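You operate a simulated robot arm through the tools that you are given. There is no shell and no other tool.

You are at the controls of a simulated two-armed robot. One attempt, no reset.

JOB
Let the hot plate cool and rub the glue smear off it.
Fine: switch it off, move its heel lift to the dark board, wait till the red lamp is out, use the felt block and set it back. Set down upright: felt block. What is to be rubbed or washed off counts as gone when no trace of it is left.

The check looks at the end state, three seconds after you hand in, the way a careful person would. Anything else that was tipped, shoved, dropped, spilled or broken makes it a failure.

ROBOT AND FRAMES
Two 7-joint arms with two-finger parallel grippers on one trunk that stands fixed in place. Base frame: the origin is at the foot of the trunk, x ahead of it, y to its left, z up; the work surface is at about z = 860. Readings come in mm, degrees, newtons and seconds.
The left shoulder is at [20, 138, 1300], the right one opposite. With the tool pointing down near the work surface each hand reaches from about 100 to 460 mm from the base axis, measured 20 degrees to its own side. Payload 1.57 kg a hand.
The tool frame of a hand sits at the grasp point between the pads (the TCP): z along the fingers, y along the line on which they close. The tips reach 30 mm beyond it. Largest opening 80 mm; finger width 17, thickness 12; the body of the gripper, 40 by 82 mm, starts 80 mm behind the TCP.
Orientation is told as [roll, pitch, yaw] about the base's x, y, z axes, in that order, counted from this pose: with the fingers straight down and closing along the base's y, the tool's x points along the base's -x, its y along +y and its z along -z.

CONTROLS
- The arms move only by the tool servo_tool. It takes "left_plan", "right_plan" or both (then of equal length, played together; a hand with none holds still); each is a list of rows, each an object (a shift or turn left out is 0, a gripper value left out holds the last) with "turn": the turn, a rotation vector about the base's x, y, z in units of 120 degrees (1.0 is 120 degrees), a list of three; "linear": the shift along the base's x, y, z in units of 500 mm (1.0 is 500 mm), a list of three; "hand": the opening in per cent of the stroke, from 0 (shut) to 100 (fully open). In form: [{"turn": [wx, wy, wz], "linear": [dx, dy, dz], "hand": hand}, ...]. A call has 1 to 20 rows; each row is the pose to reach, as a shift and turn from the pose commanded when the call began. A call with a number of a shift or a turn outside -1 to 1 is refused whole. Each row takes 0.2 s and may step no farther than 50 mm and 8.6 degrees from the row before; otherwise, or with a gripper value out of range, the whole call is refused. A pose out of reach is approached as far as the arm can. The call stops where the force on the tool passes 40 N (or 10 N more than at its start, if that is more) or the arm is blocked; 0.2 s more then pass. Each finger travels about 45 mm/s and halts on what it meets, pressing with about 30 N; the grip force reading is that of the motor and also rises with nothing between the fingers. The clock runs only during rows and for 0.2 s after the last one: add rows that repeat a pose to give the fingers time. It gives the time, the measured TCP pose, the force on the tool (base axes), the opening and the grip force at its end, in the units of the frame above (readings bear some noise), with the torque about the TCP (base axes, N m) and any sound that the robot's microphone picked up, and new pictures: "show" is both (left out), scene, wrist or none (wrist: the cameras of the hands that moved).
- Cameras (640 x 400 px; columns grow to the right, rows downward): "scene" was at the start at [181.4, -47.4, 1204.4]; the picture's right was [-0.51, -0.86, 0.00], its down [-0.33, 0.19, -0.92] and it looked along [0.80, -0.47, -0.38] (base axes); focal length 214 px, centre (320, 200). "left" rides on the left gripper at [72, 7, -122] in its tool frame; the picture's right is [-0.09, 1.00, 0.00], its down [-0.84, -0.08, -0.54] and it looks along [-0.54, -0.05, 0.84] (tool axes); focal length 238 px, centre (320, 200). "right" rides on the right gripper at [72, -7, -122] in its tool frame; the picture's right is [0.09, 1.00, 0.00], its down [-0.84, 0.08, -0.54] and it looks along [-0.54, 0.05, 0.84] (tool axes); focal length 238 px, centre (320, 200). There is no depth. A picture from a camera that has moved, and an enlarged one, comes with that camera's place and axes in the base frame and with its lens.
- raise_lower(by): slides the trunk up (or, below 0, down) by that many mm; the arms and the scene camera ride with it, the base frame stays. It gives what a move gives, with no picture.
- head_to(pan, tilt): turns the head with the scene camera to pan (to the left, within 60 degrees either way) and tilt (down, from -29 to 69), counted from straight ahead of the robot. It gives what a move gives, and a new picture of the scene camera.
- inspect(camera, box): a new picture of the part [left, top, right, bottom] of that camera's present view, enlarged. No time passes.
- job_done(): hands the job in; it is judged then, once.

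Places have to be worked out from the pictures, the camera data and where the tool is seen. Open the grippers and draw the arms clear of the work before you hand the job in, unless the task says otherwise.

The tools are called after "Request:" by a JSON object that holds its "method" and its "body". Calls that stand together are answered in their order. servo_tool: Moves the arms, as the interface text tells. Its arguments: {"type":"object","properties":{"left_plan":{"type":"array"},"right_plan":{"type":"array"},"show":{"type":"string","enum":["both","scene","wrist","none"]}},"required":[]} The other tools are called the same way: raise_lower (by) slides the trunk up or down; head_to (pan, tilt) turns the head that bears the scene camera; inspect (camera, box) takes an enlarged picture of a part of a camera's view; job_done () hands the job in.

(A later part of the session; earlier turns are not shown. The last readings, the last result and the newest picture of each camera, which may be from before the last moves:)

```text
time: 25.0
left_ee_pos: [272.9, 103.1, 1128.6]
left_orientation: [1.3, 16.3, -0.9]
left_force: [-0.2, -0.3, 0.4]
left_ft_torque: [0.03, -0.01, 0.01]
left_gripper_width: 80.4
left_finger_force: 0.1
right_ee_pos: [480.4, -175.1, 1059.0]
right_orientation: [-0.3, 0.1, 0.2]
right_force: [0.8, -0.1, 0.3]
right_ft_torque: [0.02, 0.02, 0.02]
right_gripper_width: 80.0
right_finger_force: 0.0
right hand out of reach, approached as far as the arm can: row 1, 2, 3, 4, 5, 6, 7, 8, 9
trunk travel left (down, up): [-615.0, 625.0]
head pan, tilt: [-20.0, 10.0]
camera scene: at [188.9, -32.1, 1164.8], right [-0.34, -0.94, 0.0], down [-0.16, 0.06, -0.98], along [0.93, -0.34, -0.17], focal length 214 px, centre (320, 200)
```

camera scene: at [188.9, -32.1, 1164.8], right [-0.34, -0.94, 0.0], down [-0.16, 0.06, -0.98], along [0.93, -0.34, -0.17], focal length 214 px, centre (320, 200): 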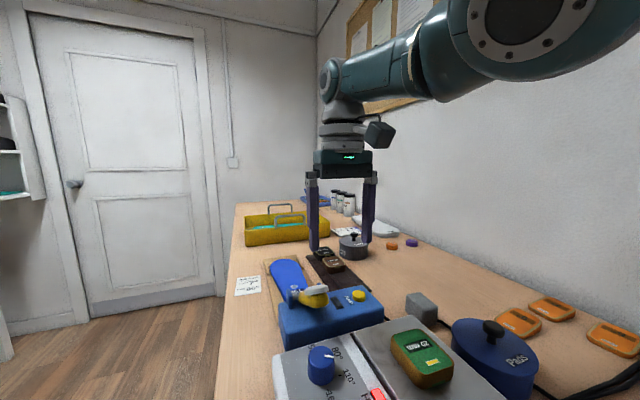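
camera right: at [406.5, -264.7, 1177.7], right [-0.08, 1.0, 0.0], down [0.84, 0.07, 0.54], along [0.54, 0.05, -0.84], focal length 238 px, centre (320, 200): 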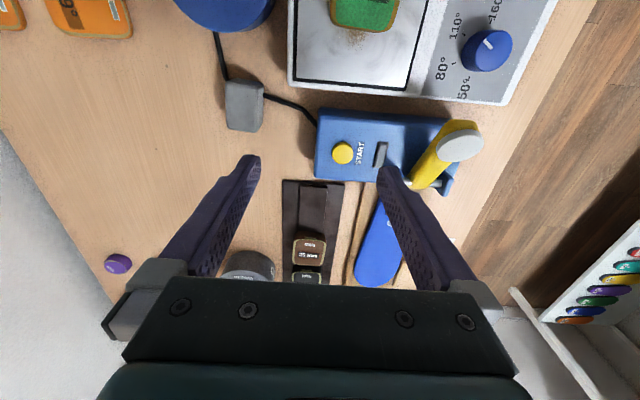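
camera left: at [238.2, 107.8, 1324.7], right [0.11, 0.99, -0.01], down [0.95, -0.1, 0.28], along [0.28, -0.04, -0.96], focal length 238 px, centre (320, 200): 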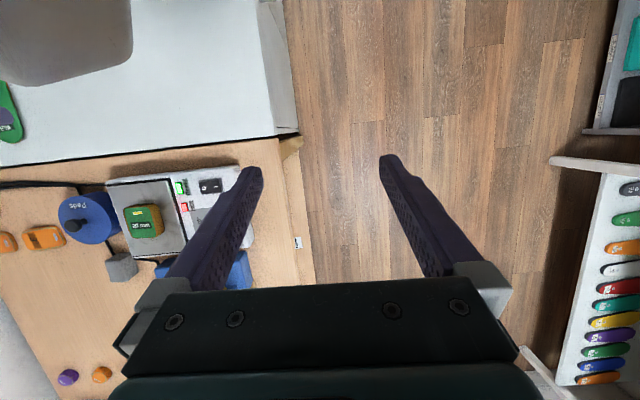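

The arm swung left to (480, -175). Now pull inward while continuing left and up, to fold the elbow outward.

Request:
{"method": "servo_tool", "body": {"right_plan": [{"linear": [0, 0.08, 0.03]}, {"linear": [-0.06, 0.14, 0.05]}, {"linear": [-0.14, 0.16, 0.06]}, {"linear": [-0.22, 0.16, 0.06]}, {"linear": [-0.3, 0.16, 0.06]}, {"linear": [-0.38, 0.16, 0.06]}, {"linear": [-0.44, 0.16, 0.06]}, {"linear": [-0.44, 0.16, 0.06]}, {"linear": [-0.44, 0.16, 0.06]}], "show": "scene"}}

```text
time: 25.9
left_ee_pos: [274.4, 104.2, 1127.9]
left_orientation: [1.4, 16.2, -0.9]
left_force: [0.3, -0.9, 0.3]
left_ft_torque: [0.04, -0.01, -0.03]
left_gripper_width: 79.8
left_finger_force: 0.1
right_ee_pos: [437.0, -86.3, 1038.4]
right_orientation: [-0.5, 8.1, 0.0]
right_force: [0.2, -0.8, 0.2]
right_ft_torque: [-0.01, -0.01, 0.0]
right_gripper_width: 80.1
right_finger_force: 0.1
right hand out of reach, approached as far as the arm can: row 1, 2, 3, 4
trunk travel left (down, up): [-615.0, 625.0]
head pan, tilt: [-20.0, 10.0]
stopped in row 4 (right hand): the arm was blocked; the commanded pose is now the measured one
camera scene: at [188.9, -32.2, 1164.8], right [-0.34, -0.94, 0.0], down [-0.16, 0.06, -0.98], along [0.93, -0.34, -0.17], focal length 214 px, centre (320, 200)
```

scene: 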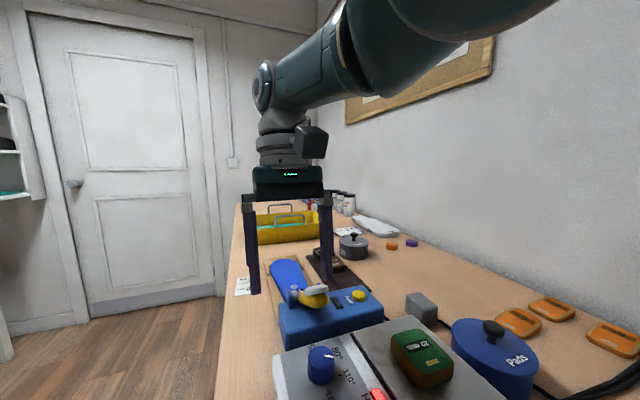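

Commanded pose is now (437, -86, 1038, pitch 8). I hold to see whether this pose is steady and counted as reachable.

Request:
{"method": "servo_tool", "body": {"right_plan": [{"linear": [-0.01, 0, 0]}, {"linear": [-0.02, 0, 0]}, {"linear": [-0.02, 0, 0]}], "show": "none"}}

```text
time: 26.7
left_ee_pos: [274.1, 103.7, 1129.5]
left_orientation: [1.2, 16.3, -0.9]
left_force: [1.0, -0.2, -0.4]
left_ft_torque: [0.02, -0.03, 0.01]
left_gripper_width: 80.0
left_finger_force: 0.1
right_ee_pos: [436.9, -86.2, 1037.1]
right_orientation: [-0.3, 8.0, -0.1]
right_force: [0.1, 0.5, 0.2]
right_ft_torque: [0.0, -0.02, 0.02]
right_gripper_width: 79.8
right_finger_force: 0.1
right hand out of reach, approached as far as the arm can: row 1, 2, 3
trunk travel left (down, up): [-615.0, 625.0]
head pan, tilt: [-20.0, 10.0]
```

To learn the normal elbow side I look at the left arm, which is still in its home-like posture.

Request:
{"method": "head_to", "body": {"pan": 60, "tilt": -15}}

Request:
{"method": "head_to", "body": {"pan": -50, "tilt": -20}}

```text
time: 28.2
left_ee_pos: [273.7, 104.2, 1128.4]
left_orientation: [1.3, 16.2, -0.9]
left_force: [-0.2, -0.5, -0.9]
left_ft_torque: [-0.01, -0.01, -0.02]
left_gripper_width: 80.0
left_finger_force: 0.0
right_ee_pos: [437.1, -85.5, 1038.5]
right_orientation: [-0.2, 8.0, -0.1]
right_force: [-0.1, -0.2, -0.2]
right_ft_torque: [0.01, -0.03, -0.02]
right_gripper_width: 80.2
right_finger_force: 0.1
trunk travel left (down, up): [-615.0, 625.0]
head pan, tilt: [60.0, -15.0]
camera scene: at [141.8, 69.4, 1203.2], right [0.87, -0.5, 0.0], down [0.13, 0.22, -0.97], along [0.48, 0.84, 0.26], focal length 214 px, centre (320, 200)
```

scene: 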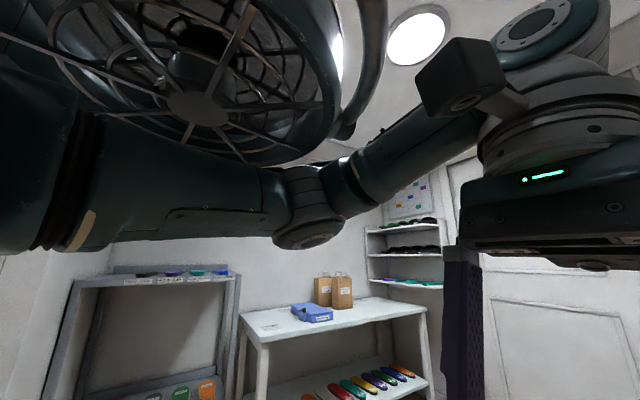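

```text
time: 30.1
left_ee_pos: [272.2, 104.3, 1128.4]
left_orientation: [1.4, 16.3, -0.9]
left_force: [-0.7, 0.6, 0.2]
left_ft_torque: [0.03, -0.02, -0.01]
left_gripper_width: 80.0
left_finger_force: 0.0
right_ee_pos: [436.7, -86.4, 1038.2]
right_orientation: [-0.3, 8.1, -0.1]
right_force: [0.2, -0.5, -0.3]
right_ft_torque: [0.0, 0.01, 0.03]
right_gripper_width: 80.1
right_finger_force: 0.1
trunk travel left (down, up): [-615.0, 625.0]
head pan, tilt: [-50.0, -20.0]
camera scene: at [150.5, -58.5, 1210.0], right [-0.77, -0.64, 0.0], down [0.22, -0.26, -0.94], along [0.6, -0.72, 0.34], focal length 214 px, centre (320, 200)
```

scene: 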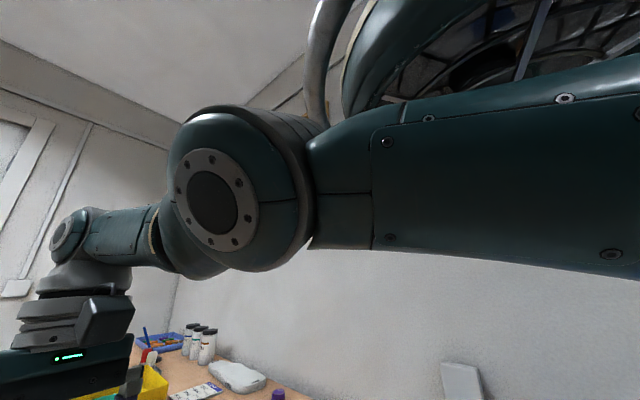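

The right arm is straight with its elbow axis sideways; in the normal posture (left arm) the elbow is below with the forearm sloping up. So I command a clean upward motion to get it to fold with the elbow down.

Request:
{"method": "servo_tool", "body": {"right_plan": [{"linear": [0.01, 0, 0.04]}, {"linear": [0.01, 0, 0.08]}, {"linear": [0, 0, 0.12]}, {"linear": [-0.02, 0, 0.16]}, {"linear": [-0.04, 0, 0.2]}, {"linear": [-0.06, 0, 0.24]}, {"linear": [-0.08, 0, 0.28]}, {"linear": [-0.1, 0, 0.3]}, {"linear": [-0.1, 0, 0.3]}], "show": "scene"}}

```text
time: 31.2
left_ee_pos: [273.4, 102.9, 1129.3]
left_orientation: [1.2, 16.2, -0.9]
left_force: [0.3, -0.4, 0.7]
left_ft_torque: [0.04, -0.01, -0.02]
left_gripper_width: 79.8
left_finger_force: 0.0
right_ee_pos: [396.1, -86.0, 1049.1]
right_orientation: [0.0, 19.6, -0.2]
right_force: [0.2, -0.7, -0.4]
right_ft_torque: [0.02, -0.01, -0.01]
right_gripper_width: 79.7
right_finger_force: 0.1
right hand out of reach, approached as far as the arm can: row 1, 2, 5
trunk travel left (down, up): [-615.0, 625.0]
head pan, tilt: [-50.0, -20.0]
stopped in row 5 (right hand): the arm was blocked; the commanded pose is now the measured one
camera scene: at [150.5, -58.5, 1210.0], right [-0.77, -0.64, 0.0], down [0.22, -0.26, -0.94], along [0.6, -0.72, 0.34], focal length 214 px, centre (320, 200)
```

scene: 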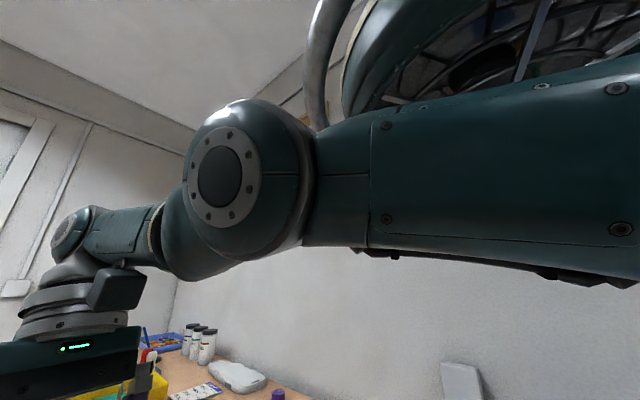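

The elbow rose slightly instead and stopped; the panned head may be close to the upper arm. I turn the head left and then try a slow, gentle pull back with the present pitch.

Request:
{"method": "head_to", "body": {"pan": 25, "tilt": 0}}

Request:
{"method": "servo_tool", "body": {"right_plan": [{"linear": [-0.01, -0.02, 0]}, {"linear": [-0.02, -0.04, 0]}, {"linear": [-0.03, -0.06, 0]}, {"linear": [-0.04, -0.08, 0]}, {"linear": [-0.05, -0.1, 0]}, {"linear": [-0.06, -0.12, 0]}, {"linear": [-0.06, -0.12, 0]}], "show": "none"}}

```text
time: 32.7
left_ee_pos: [272.4, 103.6, 1129.3]
left_orientation: [1.2, 16.3, -1.0]
left_force: [0.2, -0.5, 0.0]
left_ft_torque: [-0.03, -0.02, 0.03]
left_gripper_width: 79.9
left_finger_force: 0.1
right_ee_pos: [396.4, -85.6, 1050.1]
right_orientation: [-0.1, 19.7, -0.4]
right_force: [0.6, -0.1, -1.1]
right_ft_torque: [-0.01, 0.0, 0.0]
right_gripper_width: 80.1
right_finger_force: 0.1
trunk travel left (down, up): [-615.0, 625.0]
head pan, tilt: [25.0, 0.0]
camera scene: at [183.1, 37.7, 1180.8], right [0.42, -0.91, 0.0], down [0.0, 0.0, -1.0], along [0.91, 0.42, 0.0], focal length 214 px, centre (320, 200)
```

scene: 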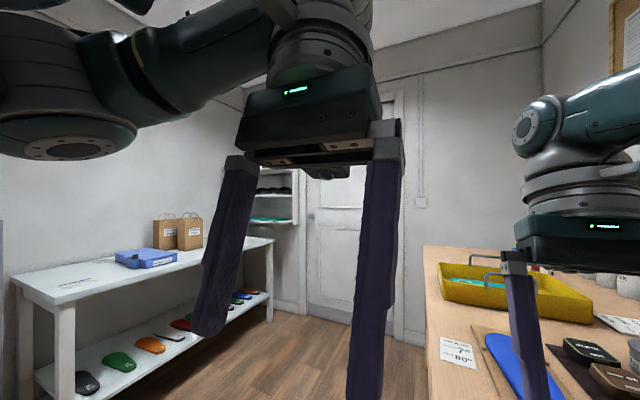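

```text
time: 34.3
left_ee_pos: [272.2, 102.4, 1129.4]
left_orientation: [1.3, 16.3, -1.0]
left_force: [-1.3, -0.1, 0.8]
left_ft_torque: [0.02, 0.04, 0.0]
left_gripper_width: 79.7
left_finger_force: 0.1
right_ee_pos: [405.2, -137.2, 1046.4]
right_orientation: [-0.1, 20.1, -0.1]
right_force: [-0.1, 0.5, 0.0]
right_ft_torque: [0.01, 0.0, -0.02]
right_gripper_width: 79.8
right_finger_force: 0.1
right hand out of reach, approached as far as the arm can: row 1, 2, 3, 4, 5, 6, 7
trunk travel left (down, up): [-615.0, 625.0]
head pan, tilt: [25.0, 0.0]
```

It only swings sideways. Upward targets were solvable before, so I set the command near the actual pose and go up in small, well-held steps.

Request:
{"method": "servo_tool", "body": {"right_plan": [{"linear": [0.08, 0.0, 0.01]}, {"linear": [0.08, 0, 0.03]}, {"linear": [0.08, 0, 0.05]}, {"linear": [0.08, 0, 0.05]}, {"linear": [0.08, 0, 0.07]}, {"linear": [0.08, 0, 0.07]}, {"linear": [0.08, 0, 0.09]}, {"linear": [0.08, 0, 0.09]}, {"linear": [0.08, 0, 0.09]}], "show": "scene"}}

```text
time: 36.5
left_ee_pos: [272.7, 101.6, 1128.9]
left_orientation: [1.4, 16.3, -0.9]
left_force: [-0.3, -0.3, -0.1]
left_ft_torque: [0.0, 0.0, -0.01]
left_gripper_width: 80.0
left_finger_force: 0.1
right_ee_pos: [394.9, -149.3, 1052.2]
right_orientation: [0.0, 23.4, -0.3]
right_force: [-0.1, 0.2, 0.0]
right_ft_torque: [-0.01, -0.02, -0.04]
right_gripper_width: 79.9
right_finger_force: 0.0
right hand out of reach, approached as far as the arm can: row 1, 2, 3, 4, 5, 6, 7, 8, 9
trunk travel left (down, up): [-615.0, 625.0]
head pan, tilt: [25.0, 0.0]
stopped in row 9 (right hand): the arm was blocked; the commanded pose is now the measured one
camera scene: at [183.1, 37.7, 1180.7], right [0.42, -0.91, 0.0], down [0.0, 0.0, -1.0], along [0.91, 0.42, 0.0], focal length 214 px, centre (320, 200)
```

scene: 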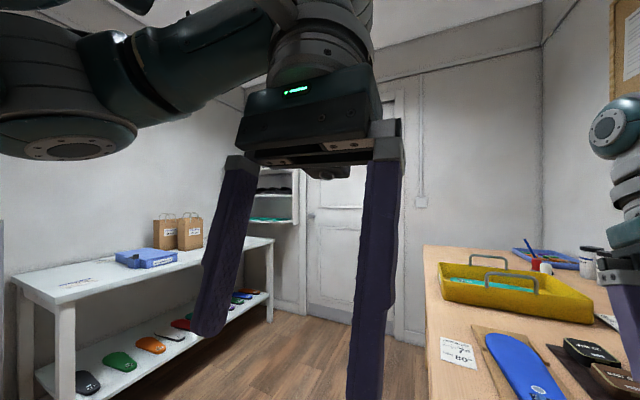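

The arm is slightly on the wrong side of straight (elbow ~18 mm above the line). I'll stretch it fully, sweep the hand upward along the reach limit, then fold inward at height.

Request:
{"method": "servo_tool", "body": {"right_plan": [{"linear": [0.08, 0, -0.01], "turn": [0, -0.065, 0]}, {"linear": [0.16, 0.01, -0.03], "turn": [0, -0.13, 0]}, {"linear": [0.23, 0.02, -0.06], "turn": [0, -0.195, 0]}, {"linear": [0.23, 0.022, 0], "turn": [0, -0.195, 0]}, {"linear": [0.225, 0.022, 0.06], "turn": [0, -0.195, 0]}, {"linear": [0.215, 0.022, 0.12], "turn": [0, -0.195, 0]}, {"linear": [0.195, 0.022, 0.18], "turn": [0, -0.195, 0]}, {"linear": [0.175, 0.022, 0.24], "turn": [0, -0.195, 0]}, {"linear": [0.175, 0.022, 0.24], "turn": [0, -0.195, 0]}], "show": "scene"}}

```text
time: 38.2
left_ee_pos: [273.2, 103.0, 1129.2]
left_orientation: [1.3, 16.4, -0.9]
left_force: [0.3, -0.3, -0.1]
left_ft_torque: [0.01, -0.03, -0.04]
left_gripper_width: 80.1
left_finger_force: 0.0
right_ee_pos: [435.6, -146.2, 1058.3]
right_orientation: [-0.1, 12.3, -0.8]
right_force: [0.3, -0.6, 0.1]
right_ft_torque: [0.01, -0.02, 0.0]
right_gripper_width: 79.9
right_finger_force: 0.1
right hand out of reach, approached as far as the arm can: row 1, 2, 3, 4, 5, 6, 7, 8
trunk travel left (down, up): [-615.0, 625.0]
head pan, tilt: [25.0, 0.0]
stopped in row 8 (right hand): the arm was blocked; the commanded pose is now the measured one
camera scene: at [183.2, 37.6, 1180.8], right [0.42, -0.91, 0.0], down [0.0, 0.0, -1.0], along [0.91, 0.42, 0.0], focal length 214 px, centre (320, 200)
```

scene: 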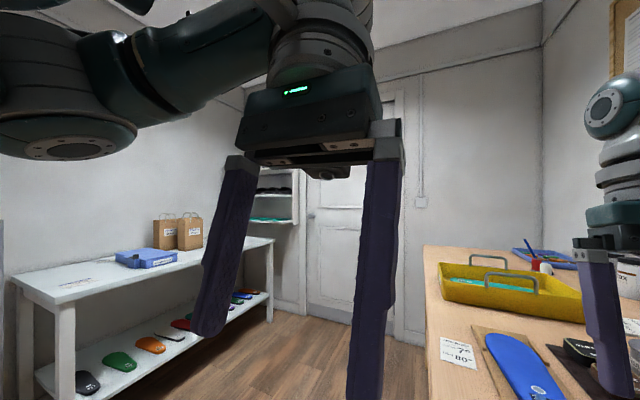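

The upper arm cannot rise above horizontal (shoulder housing above it), so I need room below instead: raise the trunk, swing the arm down, then sweep up gently so the elbow folds properly.

Request:
{"method": "raise_lower", "body": {"by": 160}}

Request:
{"method": "servo_tool", "body": {"right_plan": [{"linear": [0.06, -0.02, -0.06], "turn": [0, -0.03, 0]}, {"linear": [0.06, -0.04, -0.13], "turn": [0, -0.06, 0]}, {"linear": [0.05, -0.06, -0.2], "turn": [0, -0.1, 0]}, {"linear": [0.04, -0.08, -0.27], "turn": [0, -0.1, 0]}, {"linear": [0.02, -0.1, -0.34], "turn": [0, -0.1, 0]}, {"linear": [0.0, -0.12, -0.4], "turn": [0, -0.1, 0]}, {"linear": [0.0, -0.12, -0.4], "turn": [0, -0.1, 0]}, {"linear": [0.0, -0.12, -0.4], "turn": [0, -0.1, 0]}], "show": "scene"}}

```text
time: 40.1
left_ee_pos: [272.8, 102.6, 1289.5]
left_orientation: [1.2, 16.3, -0.9]
left_force: [-0.6, -0.3, 0.0]
left_ft_torque: [0.01, -0.02, -0.01]
left_gripper_width: 79.9
left_finger_force: 0.0
right_ee_pos: [435.8, -147.3, 1218.1]
right_orientation: [-0.1, 12.1, -0.8]
right_force: [0.2, -0.4, 0.4]
right_ft_torque: [0.01, 0.01, 0.01]
right_gripper_width: 79.8
right_finger_force: 0.0
trunk travel left (down, up): [-775.0, 465.0]
head pan, tilt: [25.0, 0.0]
```

```text
time: 41.9
left_ee_pos: [273.0, 102.7, 1289.5]
left_orientation: [1.3, 16.3, -0.8]
left_force: [0.7, -0.3, -0.4]
left_ft_torque: [-0.03, 0.07, 0.01]
left_gripper_width: 80.2
left_finger_force: 0.1
right_ee_pos: [445.4, -208.0, 1015.6]
right_orientation: [0.1, 0.2, -0.8]
right_force: [0.4, 0.3, -0.3]
right_ft_torque: [-0.01, 0.03, 0.0]
right_gripper_width: 79.8
right_finger_force: 0.1
right hand out of reach, approached as far as the arm can: row 1, 2, 3, 4, 5, 6, 7, 8
trunk travel left (down, up): [-775.0, 465.0]
head pan, tilt: [25.0, 0.0]
camera scene: at [183.1, 37.7, 1340.7], right [0.42, -0.91, 0.0], down [0.0, 0.0, -1.0], along [0.91, 0.42, 0.0], focal length 214 px, centre (320, 200)
```

scene: 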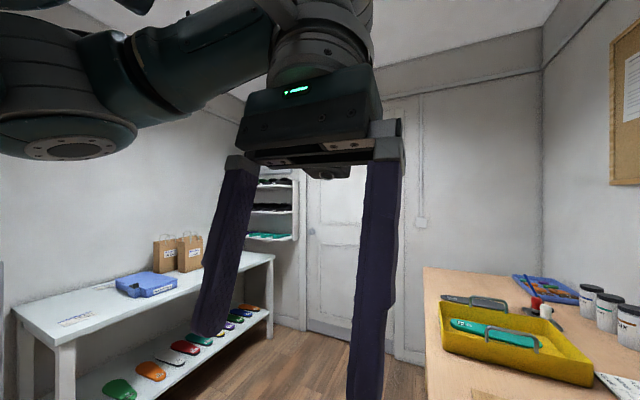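

Now the arm slopes down from the shoulder. I sweep up in small steps with the target a bit inside, so the elbow should pass to its normal side.

Request:
{"method": "servo_tool", "body": {"right_plan": [{"linear": [0.02, 0, 0.03]}, {"linear": [0.02, 0, 0.06]}, {"linear": [0.01, 0, 0.09]}, {"linear": [0.0, 0, 0.12]}, {"linear": [-0.02, 0, 0.15]}, {"linear": [-0.05, 0, 0.17]}, {"linear": [-0.08, 0, 0.18]}, {"linear": [-0.1, 0, 0.18]}, {"linear": [-0.1, 0, 0.18]}], "show": "scene"}}

```text
time: 43.9
left_ee_pos: [273.5, 102.8, 1288.4]
left_orientation: [1.3, 16.4, -0.9]
left_force: [-0.7, -0.6, -0.5]
left_ft_torque: [0.0, 0.0, -0.03]
left_gripper_width: 79.9
left_finger_force: 0.1
right_ee_pos: [468.2, -205.9, 1083.8]
right_orientation: [0.1, 0.2, -0.8]
right_force: [-0.3, 0.3, -1.4]
right_ft_torque: [0.01, 0.01, 0.03]
right_gripper_width: 79.9
right_finger_force: 0.1
right hand out of reach, approached as far as the arm can: row 3, 4, 5, 6, 7, 8, 9
trunk travel left (down, up): [-775.0, 465.0]
head pan, tilt: [25.0, 0.0]
camera scene: at [183.1, 37.7, 1340.8], right [0.42, -0.91, 0.0], down [0.0, 0.0, -1.0], along [0.91, 0.42, 0.0], focal length 214 px, centre (320, 200)
```

scene: 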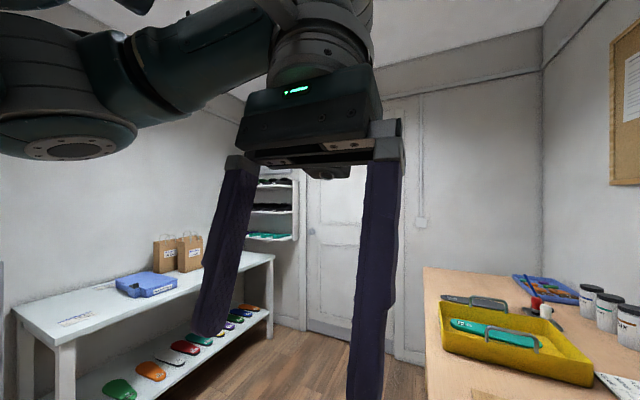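

Still about 463 mm from shoulder to wrist. I look at the right arm's elbow again from the side.

Request:
{"method": "head_to", "body": {"pan": -40, "tilt": -10}}

```text
time: 45.2
left_ee_pos: [272.7, 102.9, 1289.2]
left_orientation: [1.2, 16.3, -0.9]
left_force: [-0.1, 0.6, -0.6]
left_ft_torque: [-0.01, -0.02, -0.01]
left_gripper_width: 79.8
left_finger_force: 0.0
right_ee_pos: [468.4, -206.7, 1083.3]
right_orientation: [0.2, 0.2, -0.7]
right_force: [0.8, -0.8, 0.1]
right_ft_torque: [0.0, -0.03, -0.04]
right_gripper_width: 80.0
right_finger_force: 0.1
trunk travel left (down, up): [-775.0, 465.0]
head pan, tilt: [-40.0, -10.0]
camera scene: at [166.2, -54.4, 1356.0], right [-0.64, -0.77, 0.0], down [0.13, -0.11, -0.98], along [0.75, -0.63, 0.17], focal length 214 px, centre (320, 200)
```

scene: 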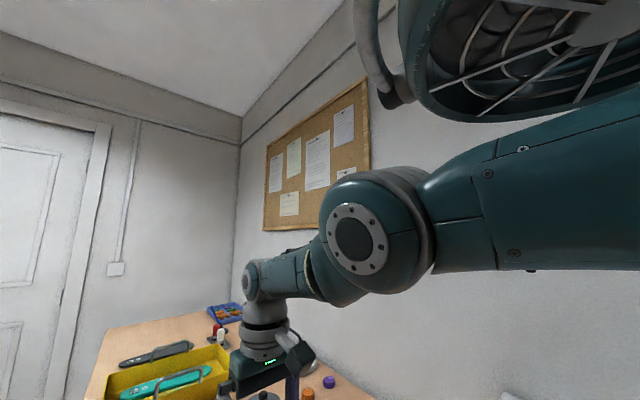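

The elbow is simply straight and stuck there. Sweeping up didn't fold it, so I'll raise the trunk 100 more for room and sweep down with in-range targets, folding the other way.

Request:
{"method": "raise_lower", "body": {"by": 100}}

Request:
{"method": "servo_tool", "body": {"right_plan": [{"linear": [0.09, 0, -0.02]}, {"linear": [0.15, 0, -0.056]}, {"linear": [0.156, 0, -0.098]}, {"linear": [0.136, 0, -0.142]}, {"linear": [0.112, 0, -0.184]}, {"linear": [0.086, 0, -0.224]}, {"linear": [0.06, 0, -0.264]}, {"linear": [0.03, 0, -0.3]}, {"linear": [-0.01, 0, -0.328]}, {"linear": [-0.01, 0, -0.328]}, {"linear": [-0.01, 0, -0.328]}], "show": "scene"}}

```text
time: 46.6
left_ee_pos: [272.9, 103.2, 1388.3]
left_orientation: [1.4, 16.4, -0.9]
left_force: [0.6, -0.6, -0.4]
left_ft_torque: [-0.01, 0.01, 0.0]
left_gripper_width: 80.2
left_finger_force: 0.1
right_ee_pos: [468.1, -207.1, 1183.4]
right_orientation: [0.0, 0.3, -0.7]
right_force: [0.1, 1.0, -0.1]
right_ft_torque: [0.01, -0.01, 0.01]
right_gripper_width: 80.2
right_finger_force: 0.1
trunk travel left (down, up): [-875.0, 365.0]
head pan, tilt: [-40.0, -10.0]
```

```text
time: 49.0
left_ee_pos: [271.7, 103.2, 1388.6]
left_orientation: [1.3, 16.3, -0.8]
left_force: [-0.3, -0.2, 0.2]
left_ft_torque: [-0.02, -0.01, 0.0]
left_gripper_width: 80.1
left_finger_force: 0.2
right_ee_pos: [415.1, -211.2, 1052.2]
right_orientation: [0.0, 0.1, -0.8]
right_force: [0.3, 0.1, 0.2]
right_ft_torque: [0.02, 0.0, 0.02]
right_gripper_width: 80.3
right_finger_force: 0.0
right hand out of reach, approached as far as the arm can: row 1, 2, 3, 4, 5, 6, 7, 8, 9, 10, 11
trunk travel left (down, up): [-875.0, 365.0]
head pan, tilt: [-40.0, -10.0]
camera scene: at [166.1, -54.5, 1456.0], right [-0.64, -0.77, 0.0], down [0.13, -0.11, -0.98], along [0.75, -0.63, 0.17], focal length 214 px, centre (320, 200)
```

scene: 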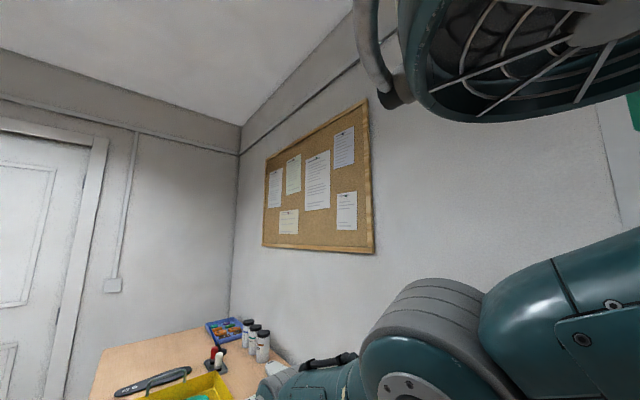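

Still stuck. Being far inside the reach limit likely pins the elbow at its stop, so I'll repeat the upward sweep keeping the target right on the reach limit, then ease inward at the end.

Request:
{"method": "servo_tool", "body": {"right_plan": [{"linear": [0.08, -0.008, 0.012]}, {"linear": [0.12, -0.008, 0.084]}, {"linear": [0.154, -0.008, 0.158]}, {"linear": [0.178, -0.008, 0.234]}, {"linear": [0.188, -0.008, 0.315]}, {"linear": [0.18, -0.008, 0.366]}, {"linear": [0.164, -0.008, 0.414]}, {"linear": [0.136, -0.008, 0.448]}, {"linear": [0.086, -0.008, 0.466]}, {"linear": [0.016, -0.008, 0.47]}, {"linear": [0.016, -0.008, 0.47]}], "show": "scene"}}

```text
time: 51.4
left_ee_pos: [271.9, 104.1, 1388.9]
left_orientation: [1.3, 16.3, -0.9]
left_force: [-0.5, -0.1, -0.7]
left_ft_torque: [-0.04, -0.02, -0.01]
left_gripper_width: 79.9
left_finger_force: 0.2
right_ee_pos: [457.3, -219.3, 1296.4]
right_orientation: [0.3, -2.9, -2.1]
right_force: [-0.3, 0.4, -1.3]
right_ft_torque: [-0.04, -0.02, 0.01]
right_gripper_width: 79.8
right_finger_force: 0.0
right hand out of reach, approached as far as the arm can: row 1, 2, 3, 4, 5, 6, 7, 10, 11
trunk travel left (down, up): [-875.0, 365.0]
head pan, tilt: [-40.0, -10.0]
camera scene: at [166.1, -54.4, 1456.0], right [-0.64, -0.77, 0.0], down [0.13, -0.11, -0.98], along [0.75, -0.63, 0.17], focal length 214 px, centre (320, 200)
```

scene: 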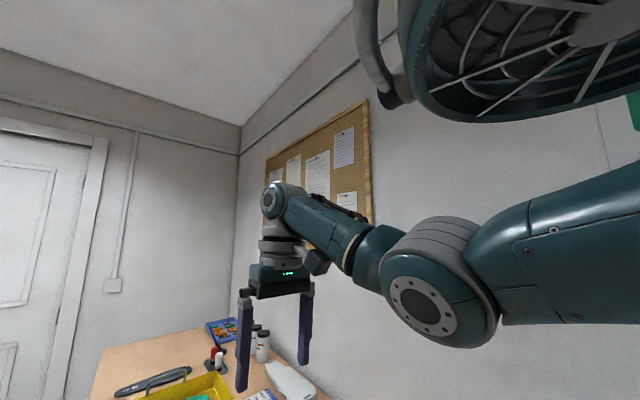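

The elbow has folded to the normal side (below). Now I bring the hand back and down into the comfortable region.

Request:
{"method": "servo_tool", "body": {"right_plan": [{"linear": [0.06, -0.01, 0.0]}, {"linear": [0.05, -0.01, -0.05]}, {"linear": [0.03, -0.01, -0.1]}, {"linear": [0.0, -0.01, -0.16]}, {"linear": [-0.03, -0.01, -0.22]}, {"linear": [-0.06, -0.01, -0.28]}, {"linear": [-0.07, -0.01, -0.3]}, {"linear": [-0.07, -0.01, -0.3]}], "show": "scene"}}

```text
time: 53.2
left_ee_pos: [273.7, 102.4, 1388.2]
left_orientation: [1.3, 16.3, -0.8]
left_force: [-0.4, -0.2, -0.1]
left_ft_torque: [0.0, 0.03, 0.01]
left_gripper_width: 79.9
left_finger_force: 0.0
right_ee_pos: [388.9, -221.7, 1137.4]
right_orientation: [0.2, 0.1, -0.8]
right_force: [0.8, -0.4, 0.1]
right_ft_torque: [0.0, 0.01, 0.0]
right_gripper_width: 79.7
right_finger_force: 0.2
trunk travel left (down, up): [-875.0, 365.0]
head pan, tilt: [-40.0, -10.0]
camera scene: at [166.1, -54.5, 1456.0], right [-0.64, -0.77, 0.0], down [0.13, -0.11, -0.98], along [0.75, -0.63, 0.17], focal length 214 px, centre (320, 200)
```

scene: 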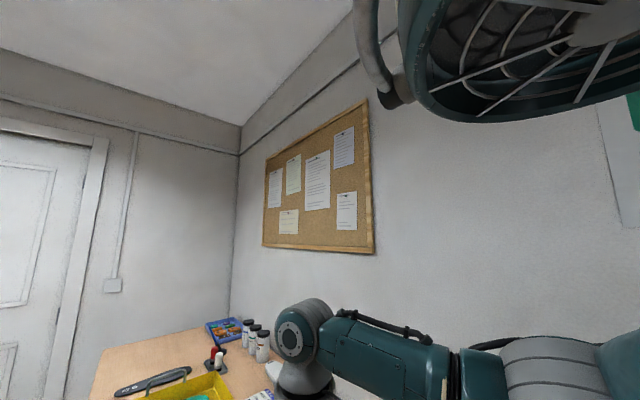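

The arm is back in normal posture, tracking precisely at (389, -222, 1137). To reach the board later (≈615, -260) I need a forward tilt of about 45°, so I'll pitch the tool to -45° now above the plate and look.

Request:
{"method": "servo_tool", "body": {"right_plan": [{"linear": [-0.01, 0, 0], "turn": [0, -0.06, 0]}, {"linear": [-0.03, 0, 0], "turn": [0, -0.12, 0]}, {"linear": [-0.05, 0, 0], "turn": [0, -0.18, 0]}, {"linear": [-0.07, -0.01, 0], "turn": [0, -0.24, 0]}, {"linear": [-0.09, -0.016, 0], "turn": [0, -0.3, 0]}, {"linear": [-0.1, -0.016, 0], "turn": [0, -0.36, 0.003]}, {"linear": [-0.1, -0.016, 0], "turn": [0, -0.375, 0.006]}, {"linear": [-0.1, -0.016, 0], "turn": [0, -0.375, 0.006]}, {"linear": [-0.1, -0.016, 0], "turn": [0, -0.375, 0.006]}], "show": "wrist"}}

Request:
{"method": "head_to", "body": {"pan": -25, "tilt": 45}}

```text
time: 55.2
left_ee_pos: [273.7, 102.5, 1389.4]
left_orientation: [1.3, 16.3, -0.9]
left_force: [-0.4, 0.0, -0.8]
left_ft_torque: [0.02, -0.01, 0.02]
left_gripper_width: 80.3
left_finger_force: 0.0
right_ee_pos: [338.3, -228.6, 1138.5]
right_orientation: [0.5, -45.0, -0.2]
right_force: [0.1, 0.5, 0.7]
right_ft_torque: [0.01, 0.02, 0.0]
right_gripper_width: 79.8
right_finger_force: 0.0
trunk travel left (down, up): [-875.0, 365.0]
head pan, tilt: [-40.0, -10.0]
camera right: at [201.6, -237.1, 1173.9], right [-0.07, 1.0, -0.06], down [0.21, 0.07, 0.97], along [0.98, 0.05, -0.21], focal length 238 px, centre (320, 200)
```

right: 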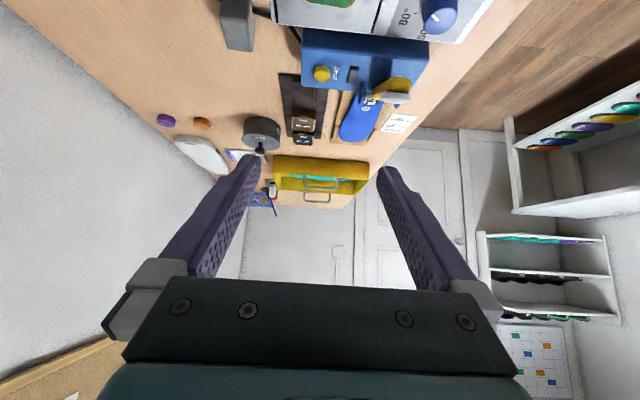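

```text
time: 56.4
left_ee_pos: [273.1, 102.7, 1389.2]
left_orientation: [1.4, 16.3, -0.9]
left_force: [-0.4, -0.6, -0.2]
left_ft_torque: [0.0, -0.02, 0.03]
left_gripper_width: 80.1
left_finger_force: 0.0
right_ee_pos: [337.7, -229.5, 1137.1]
right_orientation: [0.4, -44.7, -0.2]
right_force: [-0.1, 0.1, 0.1]
right_ft_torque: [0.0, -0.02, -0.02]
right_gripper_width: 79.9
right_finger_force: 0.0
trunk travel left (down, up): [-875.0, 365.0]
head pan, tilt: [-25.0, 45.0]
camera scene: at [175.3, -34.7, 1369.9], right [-0.42, -0.91, 0.0], down [-0.64, 0.3, -0.71], along [0.64, -0.3, -0.71], focal length 214 px, centre (320, 200)
```

scene: 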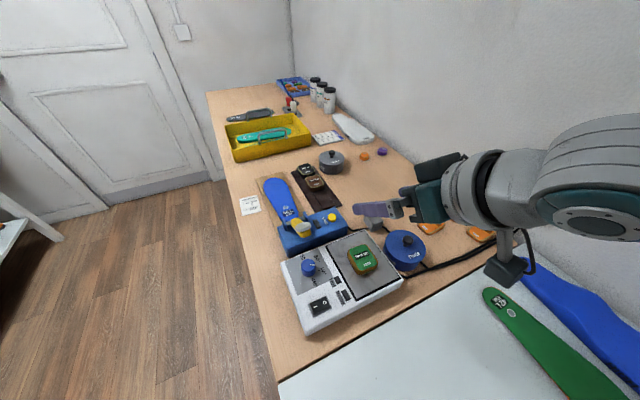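

The -45° pose works. I zoom on the plate and lamp, and on the board from this higher view.

Request:
{"method": "inspect", "body": {"camera": "scene", "box": [270, 220, 430, 320]}}

Request:
{"method": "inspect", "body": {"camera": "scene", "box": [250, 140, 410, 240]}}

```text
4.00 times, centred on (350, 270) of scene
camera zoom: at [175.3, -34.7, 1369.9], right [-0.42, -0.91, 0.0], down [-0.64, 0.3, -0.71], along [0.64, -0.3, -0.71], focal length 858 px, centre (200, -80)
```

zoom: 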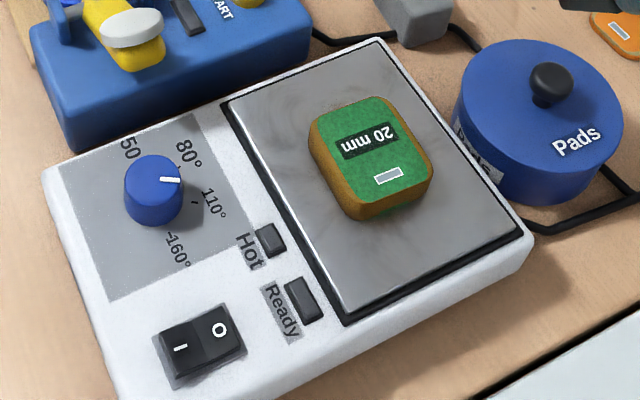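

```text
4.00 times, centred on (330, 190) of scene
camera zoom: at [175.3, -34.7, 1369.9], right [-0.42, -0.91, 0.0], down [-0.64, 0.3, -0.71], along [0.64, -0.3, -0.71], focal length 858 px, centre (280, 240)
```

zoom: 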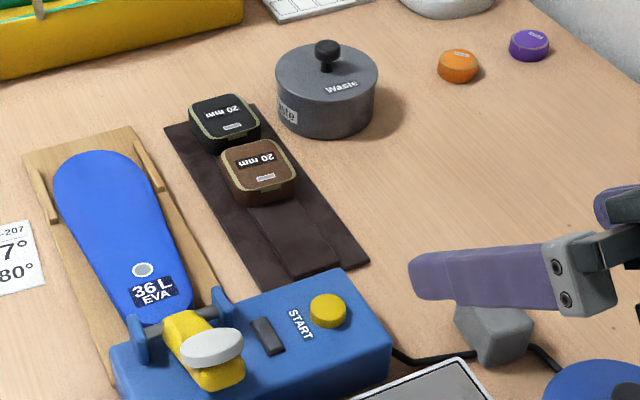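

The red lamp is already out. The lift is centred at about (364, -230), square ~52 mm, aligned with the axes. I lower the trunk by 100, then position the tilted hand just above the lift.

Request:
{"method": "raise_lower", "body": {"by": -100}}

Request:
{"method": "servo_tool", "body": {"right_plan": [{"linear": [0.01, 0, -0.04]}, {"linear": [0.02, 0, -0.08]}, {"linear": [0.024, 0, -0.11], "hand": 100}, {"linear": [0.024, 0, -0.12]}, {"linear": [0.024, 0, -0.12]}], "show": "both"}}

```text
time: 57.7
left_ee_pos: [273.1, 102.6, 1289.4]
left_orientation: [1.3, 16.3, -0.9]
left_force: [0.5, 0.5, 0.2]
left_ft_torque: [-0.01, 0.0, 0.0]
left_gripper_width: 80.1
left_finger_force: 0.0
right_ee_pos: [338.8, -230.0, 1037.7]
right_orientation: [0.5, -44.8, -0.2]
right_force: [-0.2, -0.1, -0.4]
right_ft_torque: [-0.01, 0.02, -0.01]
right_gripper_width: 79.8
right_finger_force: 0.1
trunk travel left (down, up): [-775.0, 465.0]
head pan, tilt: [-25.0, 45.0]
```

```text
time: 58.9
left_ee_pos: [274.8, 102.7, 1288.2]
left_orientation: [1.3, 16.3, -0.9]
left_force: [-0.5, 0.8, 0.1]
left_ft_torque: [0.01, 0.02, 0.01]
left_gripper_width: 80.0
left_finger_force: 0.1
right_ee_pos: [349.7, -229.5, 977.8]
right_orientation: [0.5, -44.9, -0.2]
right_force: [-0.1, 0.2, -0.3]
right_ft_torque: [0.02, -0.03, -0.03]
right_gripper_width: 79.9
right_finger_force: 0.1
trunk travel left (down, up): [-775.0, 465.0]
head pan, tilt: [-25.0, 45.0]
camera scene: at [175.2, -34.7, 1269.8], right [-0.42, -0.91, 0.0], down [-0.64, 0.3, -0.71], along [0.64, -0.3, -0.71], focal length 214 px, centre (320, 200)
camera right: at [213.6, -237.4, 1013.8], right [-0.07, 1.0, -0.06], down [0.21, 0.07, 0.97], along [0.98, 0.05, -0.21], focal length 238 px, centre (320, 200)
```

scene: 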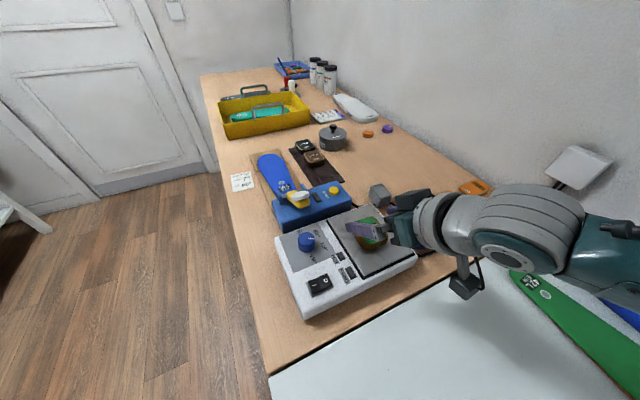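
right: 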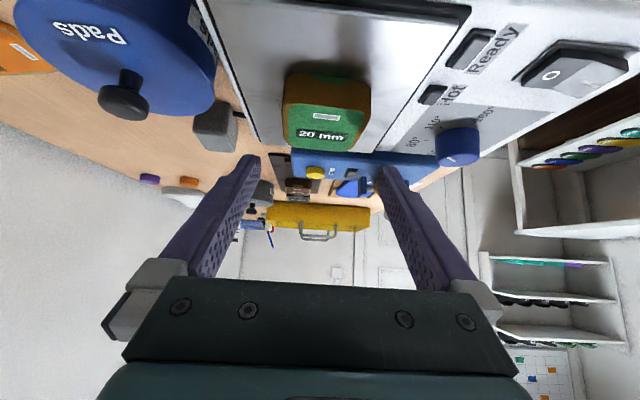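

Lift top is at ≈931, plate at ≈911. I descend straight 35 mm so the fingertips flank the lift, then close.

Request:
{"method": "servo_tool", "body": {"right_plan": [{"linear": [0, 0, -0.03]}, {"linear": [0, 0, -0.055]}, {"linear": [0, 0, -0.069]}, {"linear": [0, 0, -0.069]}], "show": "both"}}

```text
time: 59.9
left_ee_pos: [273.1, 104.2, 1287.7]
left_orientation: [1.4, 16.3, -0.8]
left_force: [0.3, -0.9, -0.2]
left_ft_torque: [-0.01, 0.0, -0.01]
left_gripper_width: 80.1
left_finger_force: 0.1
right_ee_pos: [350.6, -230.1, 942.2]
right_orientation: [0.5, -44.8, -0.2]
right_force: [-0.5, 0.0, -0.1]
right_ft_torque: [-0.02, -0.02, 0.02]
right_gripper_width: 79.8
right_finger_force: 0.0
trunk travel left (down, up): [-775.0, 465.0]
head pan, tilt: [-25.0, 45.0]
camera scene: at [175.2, -34.7, 1269.8], right [-0.42, -0.91, 0.0], down [-0.64, 0.3, -0.71], along [0.64, -0.3, -0.71], focal length 214 px, centre (320, 200)
camera right: at [213.8, -236.9, 979.0], right [-0.07, 1.0, -0.06], down [0.21, 0.07, 0.97], along [0.98, 0.05, -0.21], focal length 238 px, centre (320, 200)
```

scene: 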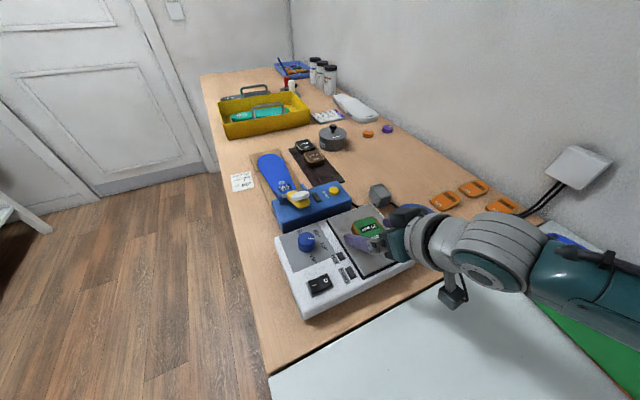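
right: 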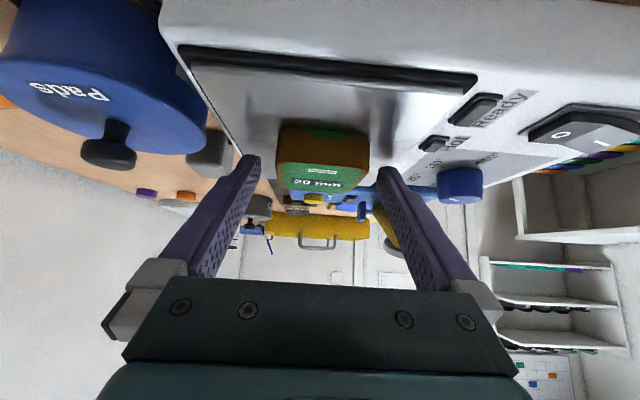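

Fingertips flank the lift with room on both sides. Closing.

Request:
{"method": "servo_tool", "body": {"right_plan": [{"hand": 75}, {"hand": 60}, {"hand": 50}, {"hand": 40}, {"hand": 40}, {"hand": 40}], "show": "wrist"}}

```text
time: 61.3
left_ee_pos: [273.2, 103.1, 1288.4]
left_orientation: [1.2, 16.3, -0.9]
left_force: [1.0, -0.2, -1.0]
left_ft_torque: [-0.03, 0.0, 0.03]
left_gripper_width: 80.2
left_finger_force: 0.1
right_ee_pos: [349.5, -229.4, 942.6]
right_orientation: [0.5, -45.0, -0.2]
right_force: [-0.7, 0.8, 0.8]
right_ft_torque: [-0.04, 0.0, 0.0]
right_gripper_width: 51.7
right_finger_force: 30.0
trunk travel left (down, up): [-775.0, 465.0]
head pan, tilt: [-25.0, 45.0]
camera right: at [213.8, -237.0, 979.2], right [-0.07, 1.0, -0.06], down [0.21, 0.07, 0.97], along [0.98, 0.05, -0.21], focal length 238 px, centre (320, 200)
```

right: 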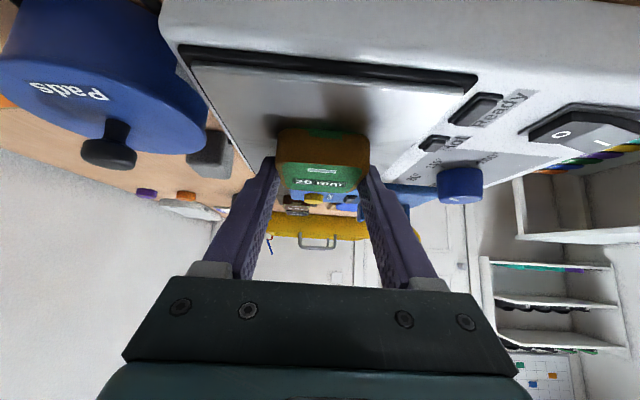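

Lift gripped (51.7 mm, 30 N). I raise it 90 mm.

Request:
{"method": "servo_tool", "body": {"right_plan": [{"linear": [0, 0, 0.03]}, {"linear": [0, 0, 0.08]}, {"linear": [0, 0, 0.14]}, {"linear": [0, 0, 0.18]}, {"linear": [0, 0, 0.18]}], "show": "both"}}

Request:
{"method": "inspect", "body": {"camera": "scene", "box": [270, 180, 430, 300]}}

```text
time: 62.5
left_ee_pos: [271.9, 103.0, 1287.7]
left_orientation: [1.2, 16.3, -0.9]
left_force: [0.7, 0.0, -0.1]
left_ft_torque: [0.02, -0.02, -0.03]
left_gripper_width: 80.2
left_finger_force: 0.0
right_ee_pos: [349.5, -230.3, 1032.8]
right_orientation: [0.4, -44.8, -0.3]
right_force: [0.9, -0.6, 0.6]
right_ft_torque: [0.02, -0.03, -0.01]
right_gripper_width: 51.6
right_finger_force: 29.6
trunk travel left (down, up): [-775.0, 465.0]
head pan, tilt: [-25.0, 45.0]
camera scene: at [175.2, -34.7, 1269.8], right [-0.42, -0.91, 0.0], down [-0.64, 0.3, -0.71], along [0.64, -0.3, -0.71], focal length 214 px, centre (320, 200)
camera right: at [213.5, -237.8, 1069.3], right [-0.07, 1.0, -0.06], down [0.21, 0.07, 0.97], along [0.97, 0.05, -0.22], focal length 238 px, centre (320, 200)
```

scene: 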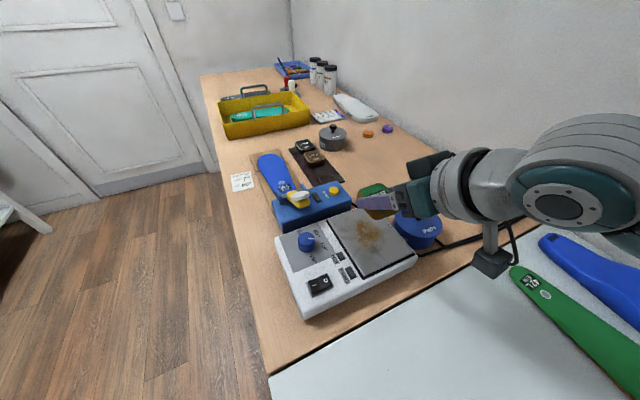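
right: 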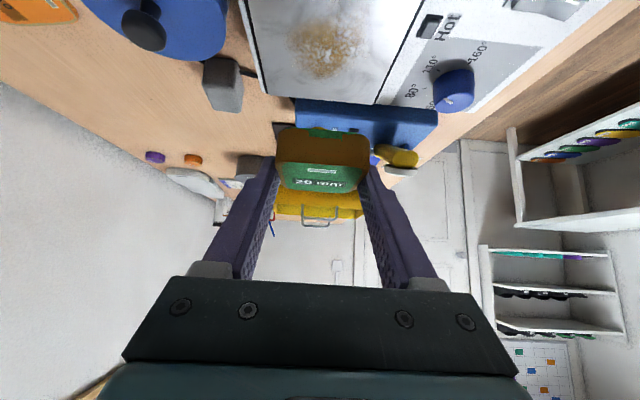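

```text
3.33 times, centred on (350, 240) of scene
camera zoom: at [175.2, -34.7, 1269.8], right [-0.42, -0.91, 0.0], down [-0.64, 0.3, -0.71], along [0.64, -0.3, -0.71], focal length 715 px, centre (220, 67)
```

zoom: 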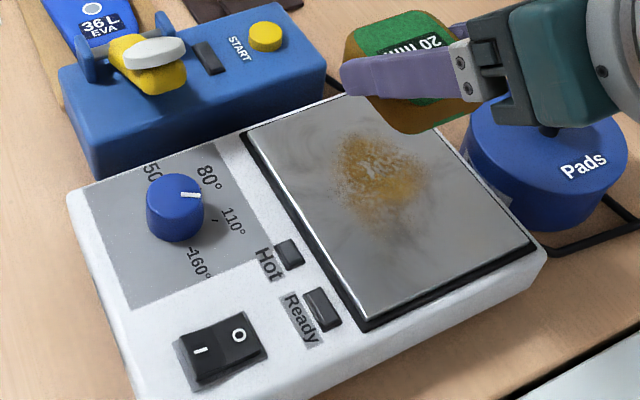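

The brown smear is exposed on the plate. Now I carry the lift out in stages: first out and up to (480, -245, 1200), then lower the trunk by 150.

Request:
{"method": "servo_tool", "body": {"right_plan": [{"linear": [0.03, 0, 0.06]}, {"linear": [0.08, -0.01, 0.12]}, {"linear": [0.13, -0.015, 0.18]}, {"linear": [0.18, -0.02, 0.24]}, {"linear": [0.23, -0.03, 0.3]}, {"linear": [0.26, -0.03, 0.334]}, {"linear": [0.26, -0.03, 0.334]}, {"linear": [0.26, -0.03, 0.334]}], "show": "none"}}

```text
time: 64.3
left_ee_pos: [272.2, 102.8, 1288.7]
left_orientation: [1.3, 16.3, -0.9]
left_force: [0.4, -0.8, 0.1]
left_ft_torque: [-0.02, 0.0, 0.0]
left_gripper_width: 80.1
left_finger_force: 0.0
right_ee_pos: [478.8, -243.5, 1198.8]
right_orientation: [0.5, -44.8, -0.3]
right_force: [-0.4, 0.3, -0.3]
right_ft_torque: [0.02, -0.01, 0.0]
right_gripper_width: 51.5
right_finger_force: 29.8
trunk travel left (down, up): [-775.0, 465.0]
head pan, tilt: [-25.0, 45.0]
```

Tracking well. Lower the trunk 150, then extend to (560, -253, 1100).

Request:
{"method": "raise_lower", "body": {"by": -150}}

Request:
{"method": "servo_tool", "body": {"right_plan": [{"linear": [0.04, -0.005, 0.04]}, {"linear": [0.08, -0.01, 0.07]}, {"linear": [0.12, -0.015, 0.1]}, {"linear": [0.162, -0.02, 0.1]}, {"linear": [0.162, -0.02, 0.1]}, {"linear": [0.162, -0.02, 0.1]}], "show": "scene"}}

```text
time: 66.1
left_ee_pos: [273.4, 103.6, 1139.9]
left_orientation: [1.3, 16.3, -0.9]
left_force: [0.2, -1.1, -1.2]
left_ft_torque: [0.04, 0.02, 0.03]
left_gripper_width: 80.0
left_finger_force: 0.1
right_ee_pos: [478.8, -244.2, 1048.7]
right_orientation: [0.5, -44.7, -0.2]
right_force: [0.0, 0.7, 0.0]
right_ft_torque: [0.0, 0.0, -0.03]
right_gripper_width: 51.5
right_finger_force: 30.0
trunk travel left (down, up): [-625.0, 615.0]
head pan, tilt: [-25.0, 45.0]
```

```text
time: 67.5
left_ee_pos: [272.3, 103.7, 1139.1]
left_orientation: [1.3, 16.3, -0.9]
left_force: [0.8, 0.2, -0.6]
left_ft_torque: [0.02, 0.0, 0.01]
left_gripper_width: 79.9
left_finger_force: 0.0
right_ee_pos: [561.3, -253.5, 1099.9]
right_orientation: [0.5, -44.9, -0.2]
right_force: [-0.2, -0.1, -0.1]
right_ft_torque: [0.01, 0.03, 0.0]
right_gripper_width: 51.5
right_finger_force: 29.6
trunk travel left (down, up): [-625.0, 615.0]
head pan, tilt: [-25.0, 45.0]
camera scene: at [175.2, -34.7, 1119.8], right [-0.42, -0.91, 0.0], down [-0.64, 0.3, -0.71], along [0.64, -0.3, -0.71], focal length 214 px, centre (320, 200)
```

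scene: 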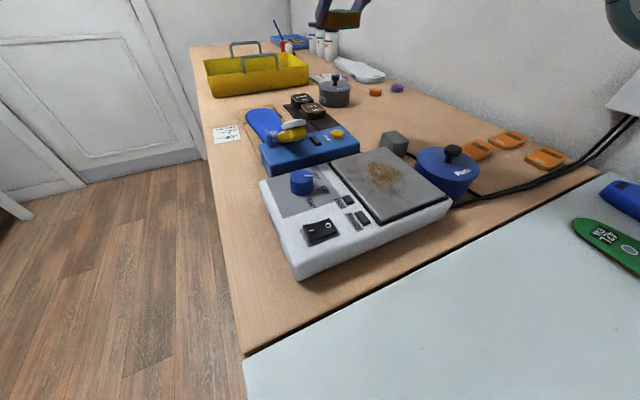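

Lower the trunk another 100 and extend to above the board at (601, -260, 1000).

Request:
{"method": "raise_lower", "body": {"by": -100}}

Request:
{"method": "servo_tool", "body": {"right_plan": [{"linear": [0.02, -0.003, 0.0]}, {"linear": [0.04, -0.007, 0.0]}, {"linear": [0.06, -0.01, 0]}, {"linear": [0.08, -0.013, 0]}, {"linear": [0.08, -0.013, 0]}, {"linear": [0.08, -0.013, 0]}], "show": "both"}}

```text
time: 68.8
left_ee_pos: [273.5, 103.8, 1038.9]
left_orientation: [1.3, 16.3, -0.9]
left_force: [0.8, 0.0, 0.6]
left_ft_torque: [0.02, 0.0, -0.01]
left_gripper_width: 79.9
left_finger_force: 0.1
right_ee_pos: [561.0, -255.2, 999.1]
right_orientation: [0.5, -44.8, -0.1]
right_force: [-0.4, 0.8, -0.5]
right_ft_torque: [-0.03, -0.03, -0.01]
right_gripper_width: 51.8
right_finger_force: 29.8
trunk travel left (down, up): [-525.0, 715.0]
head pan, tilt: [-25.0, 45.0]
```

```text
time: 70.2
left_ee_pos: [273.2, 103.4, 1039.2]
left_orientation: [1.3, 16.3, -0.9]
left_force: [0.1, -0.6, 0.0]
left_ft_torque: [-0.01, 0.0, -0.03]
left_gripper_width: 80.0
left_finger_force: 0.0
right_ee_pos: [601.0, -259.8, 998.9]
right_orientation: [0.5, -45.0, -0.2]
right_force: [1.0, 0.3, 0.4]
right_ft_torque: [-0.02, 0.0, 0.02]
right_gripper_width: 51.7
right_finger_force: 29.8
trunk travel left (down, up): [-525.0, 715.0]
head pan, tilt: [-25.0, 45.0]
camera scene: at [175.2, -34.7, 1019.8], right [-0.42, -0.91, 0.0], down [-0.64, 0.3, -0.71], along [0.64, -0.3, -0.71], focal length 214 px, centre (320, 200)
camera right: at [464.4, -268.4, 1035.3], right [-0.07, 1.0, -0.06], down [0.21, 0.07, 0.97], along [0.98, 0.05, -0.21], focal length 238 px, centre (320, 200)
```

scene: 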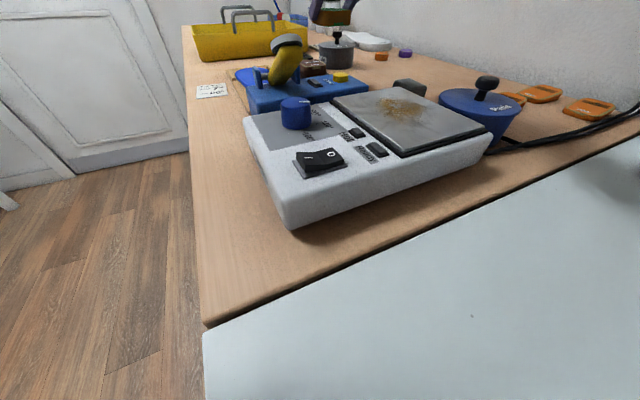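
right: 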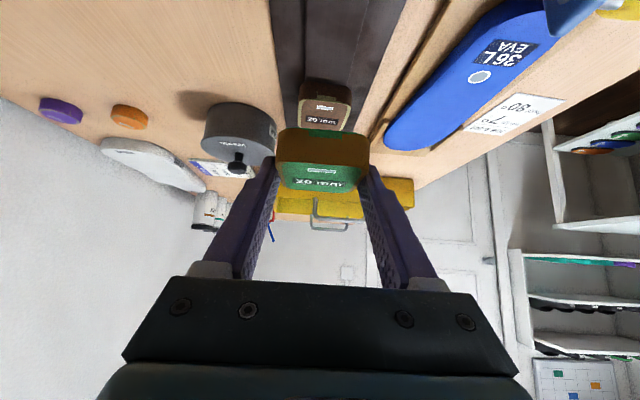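

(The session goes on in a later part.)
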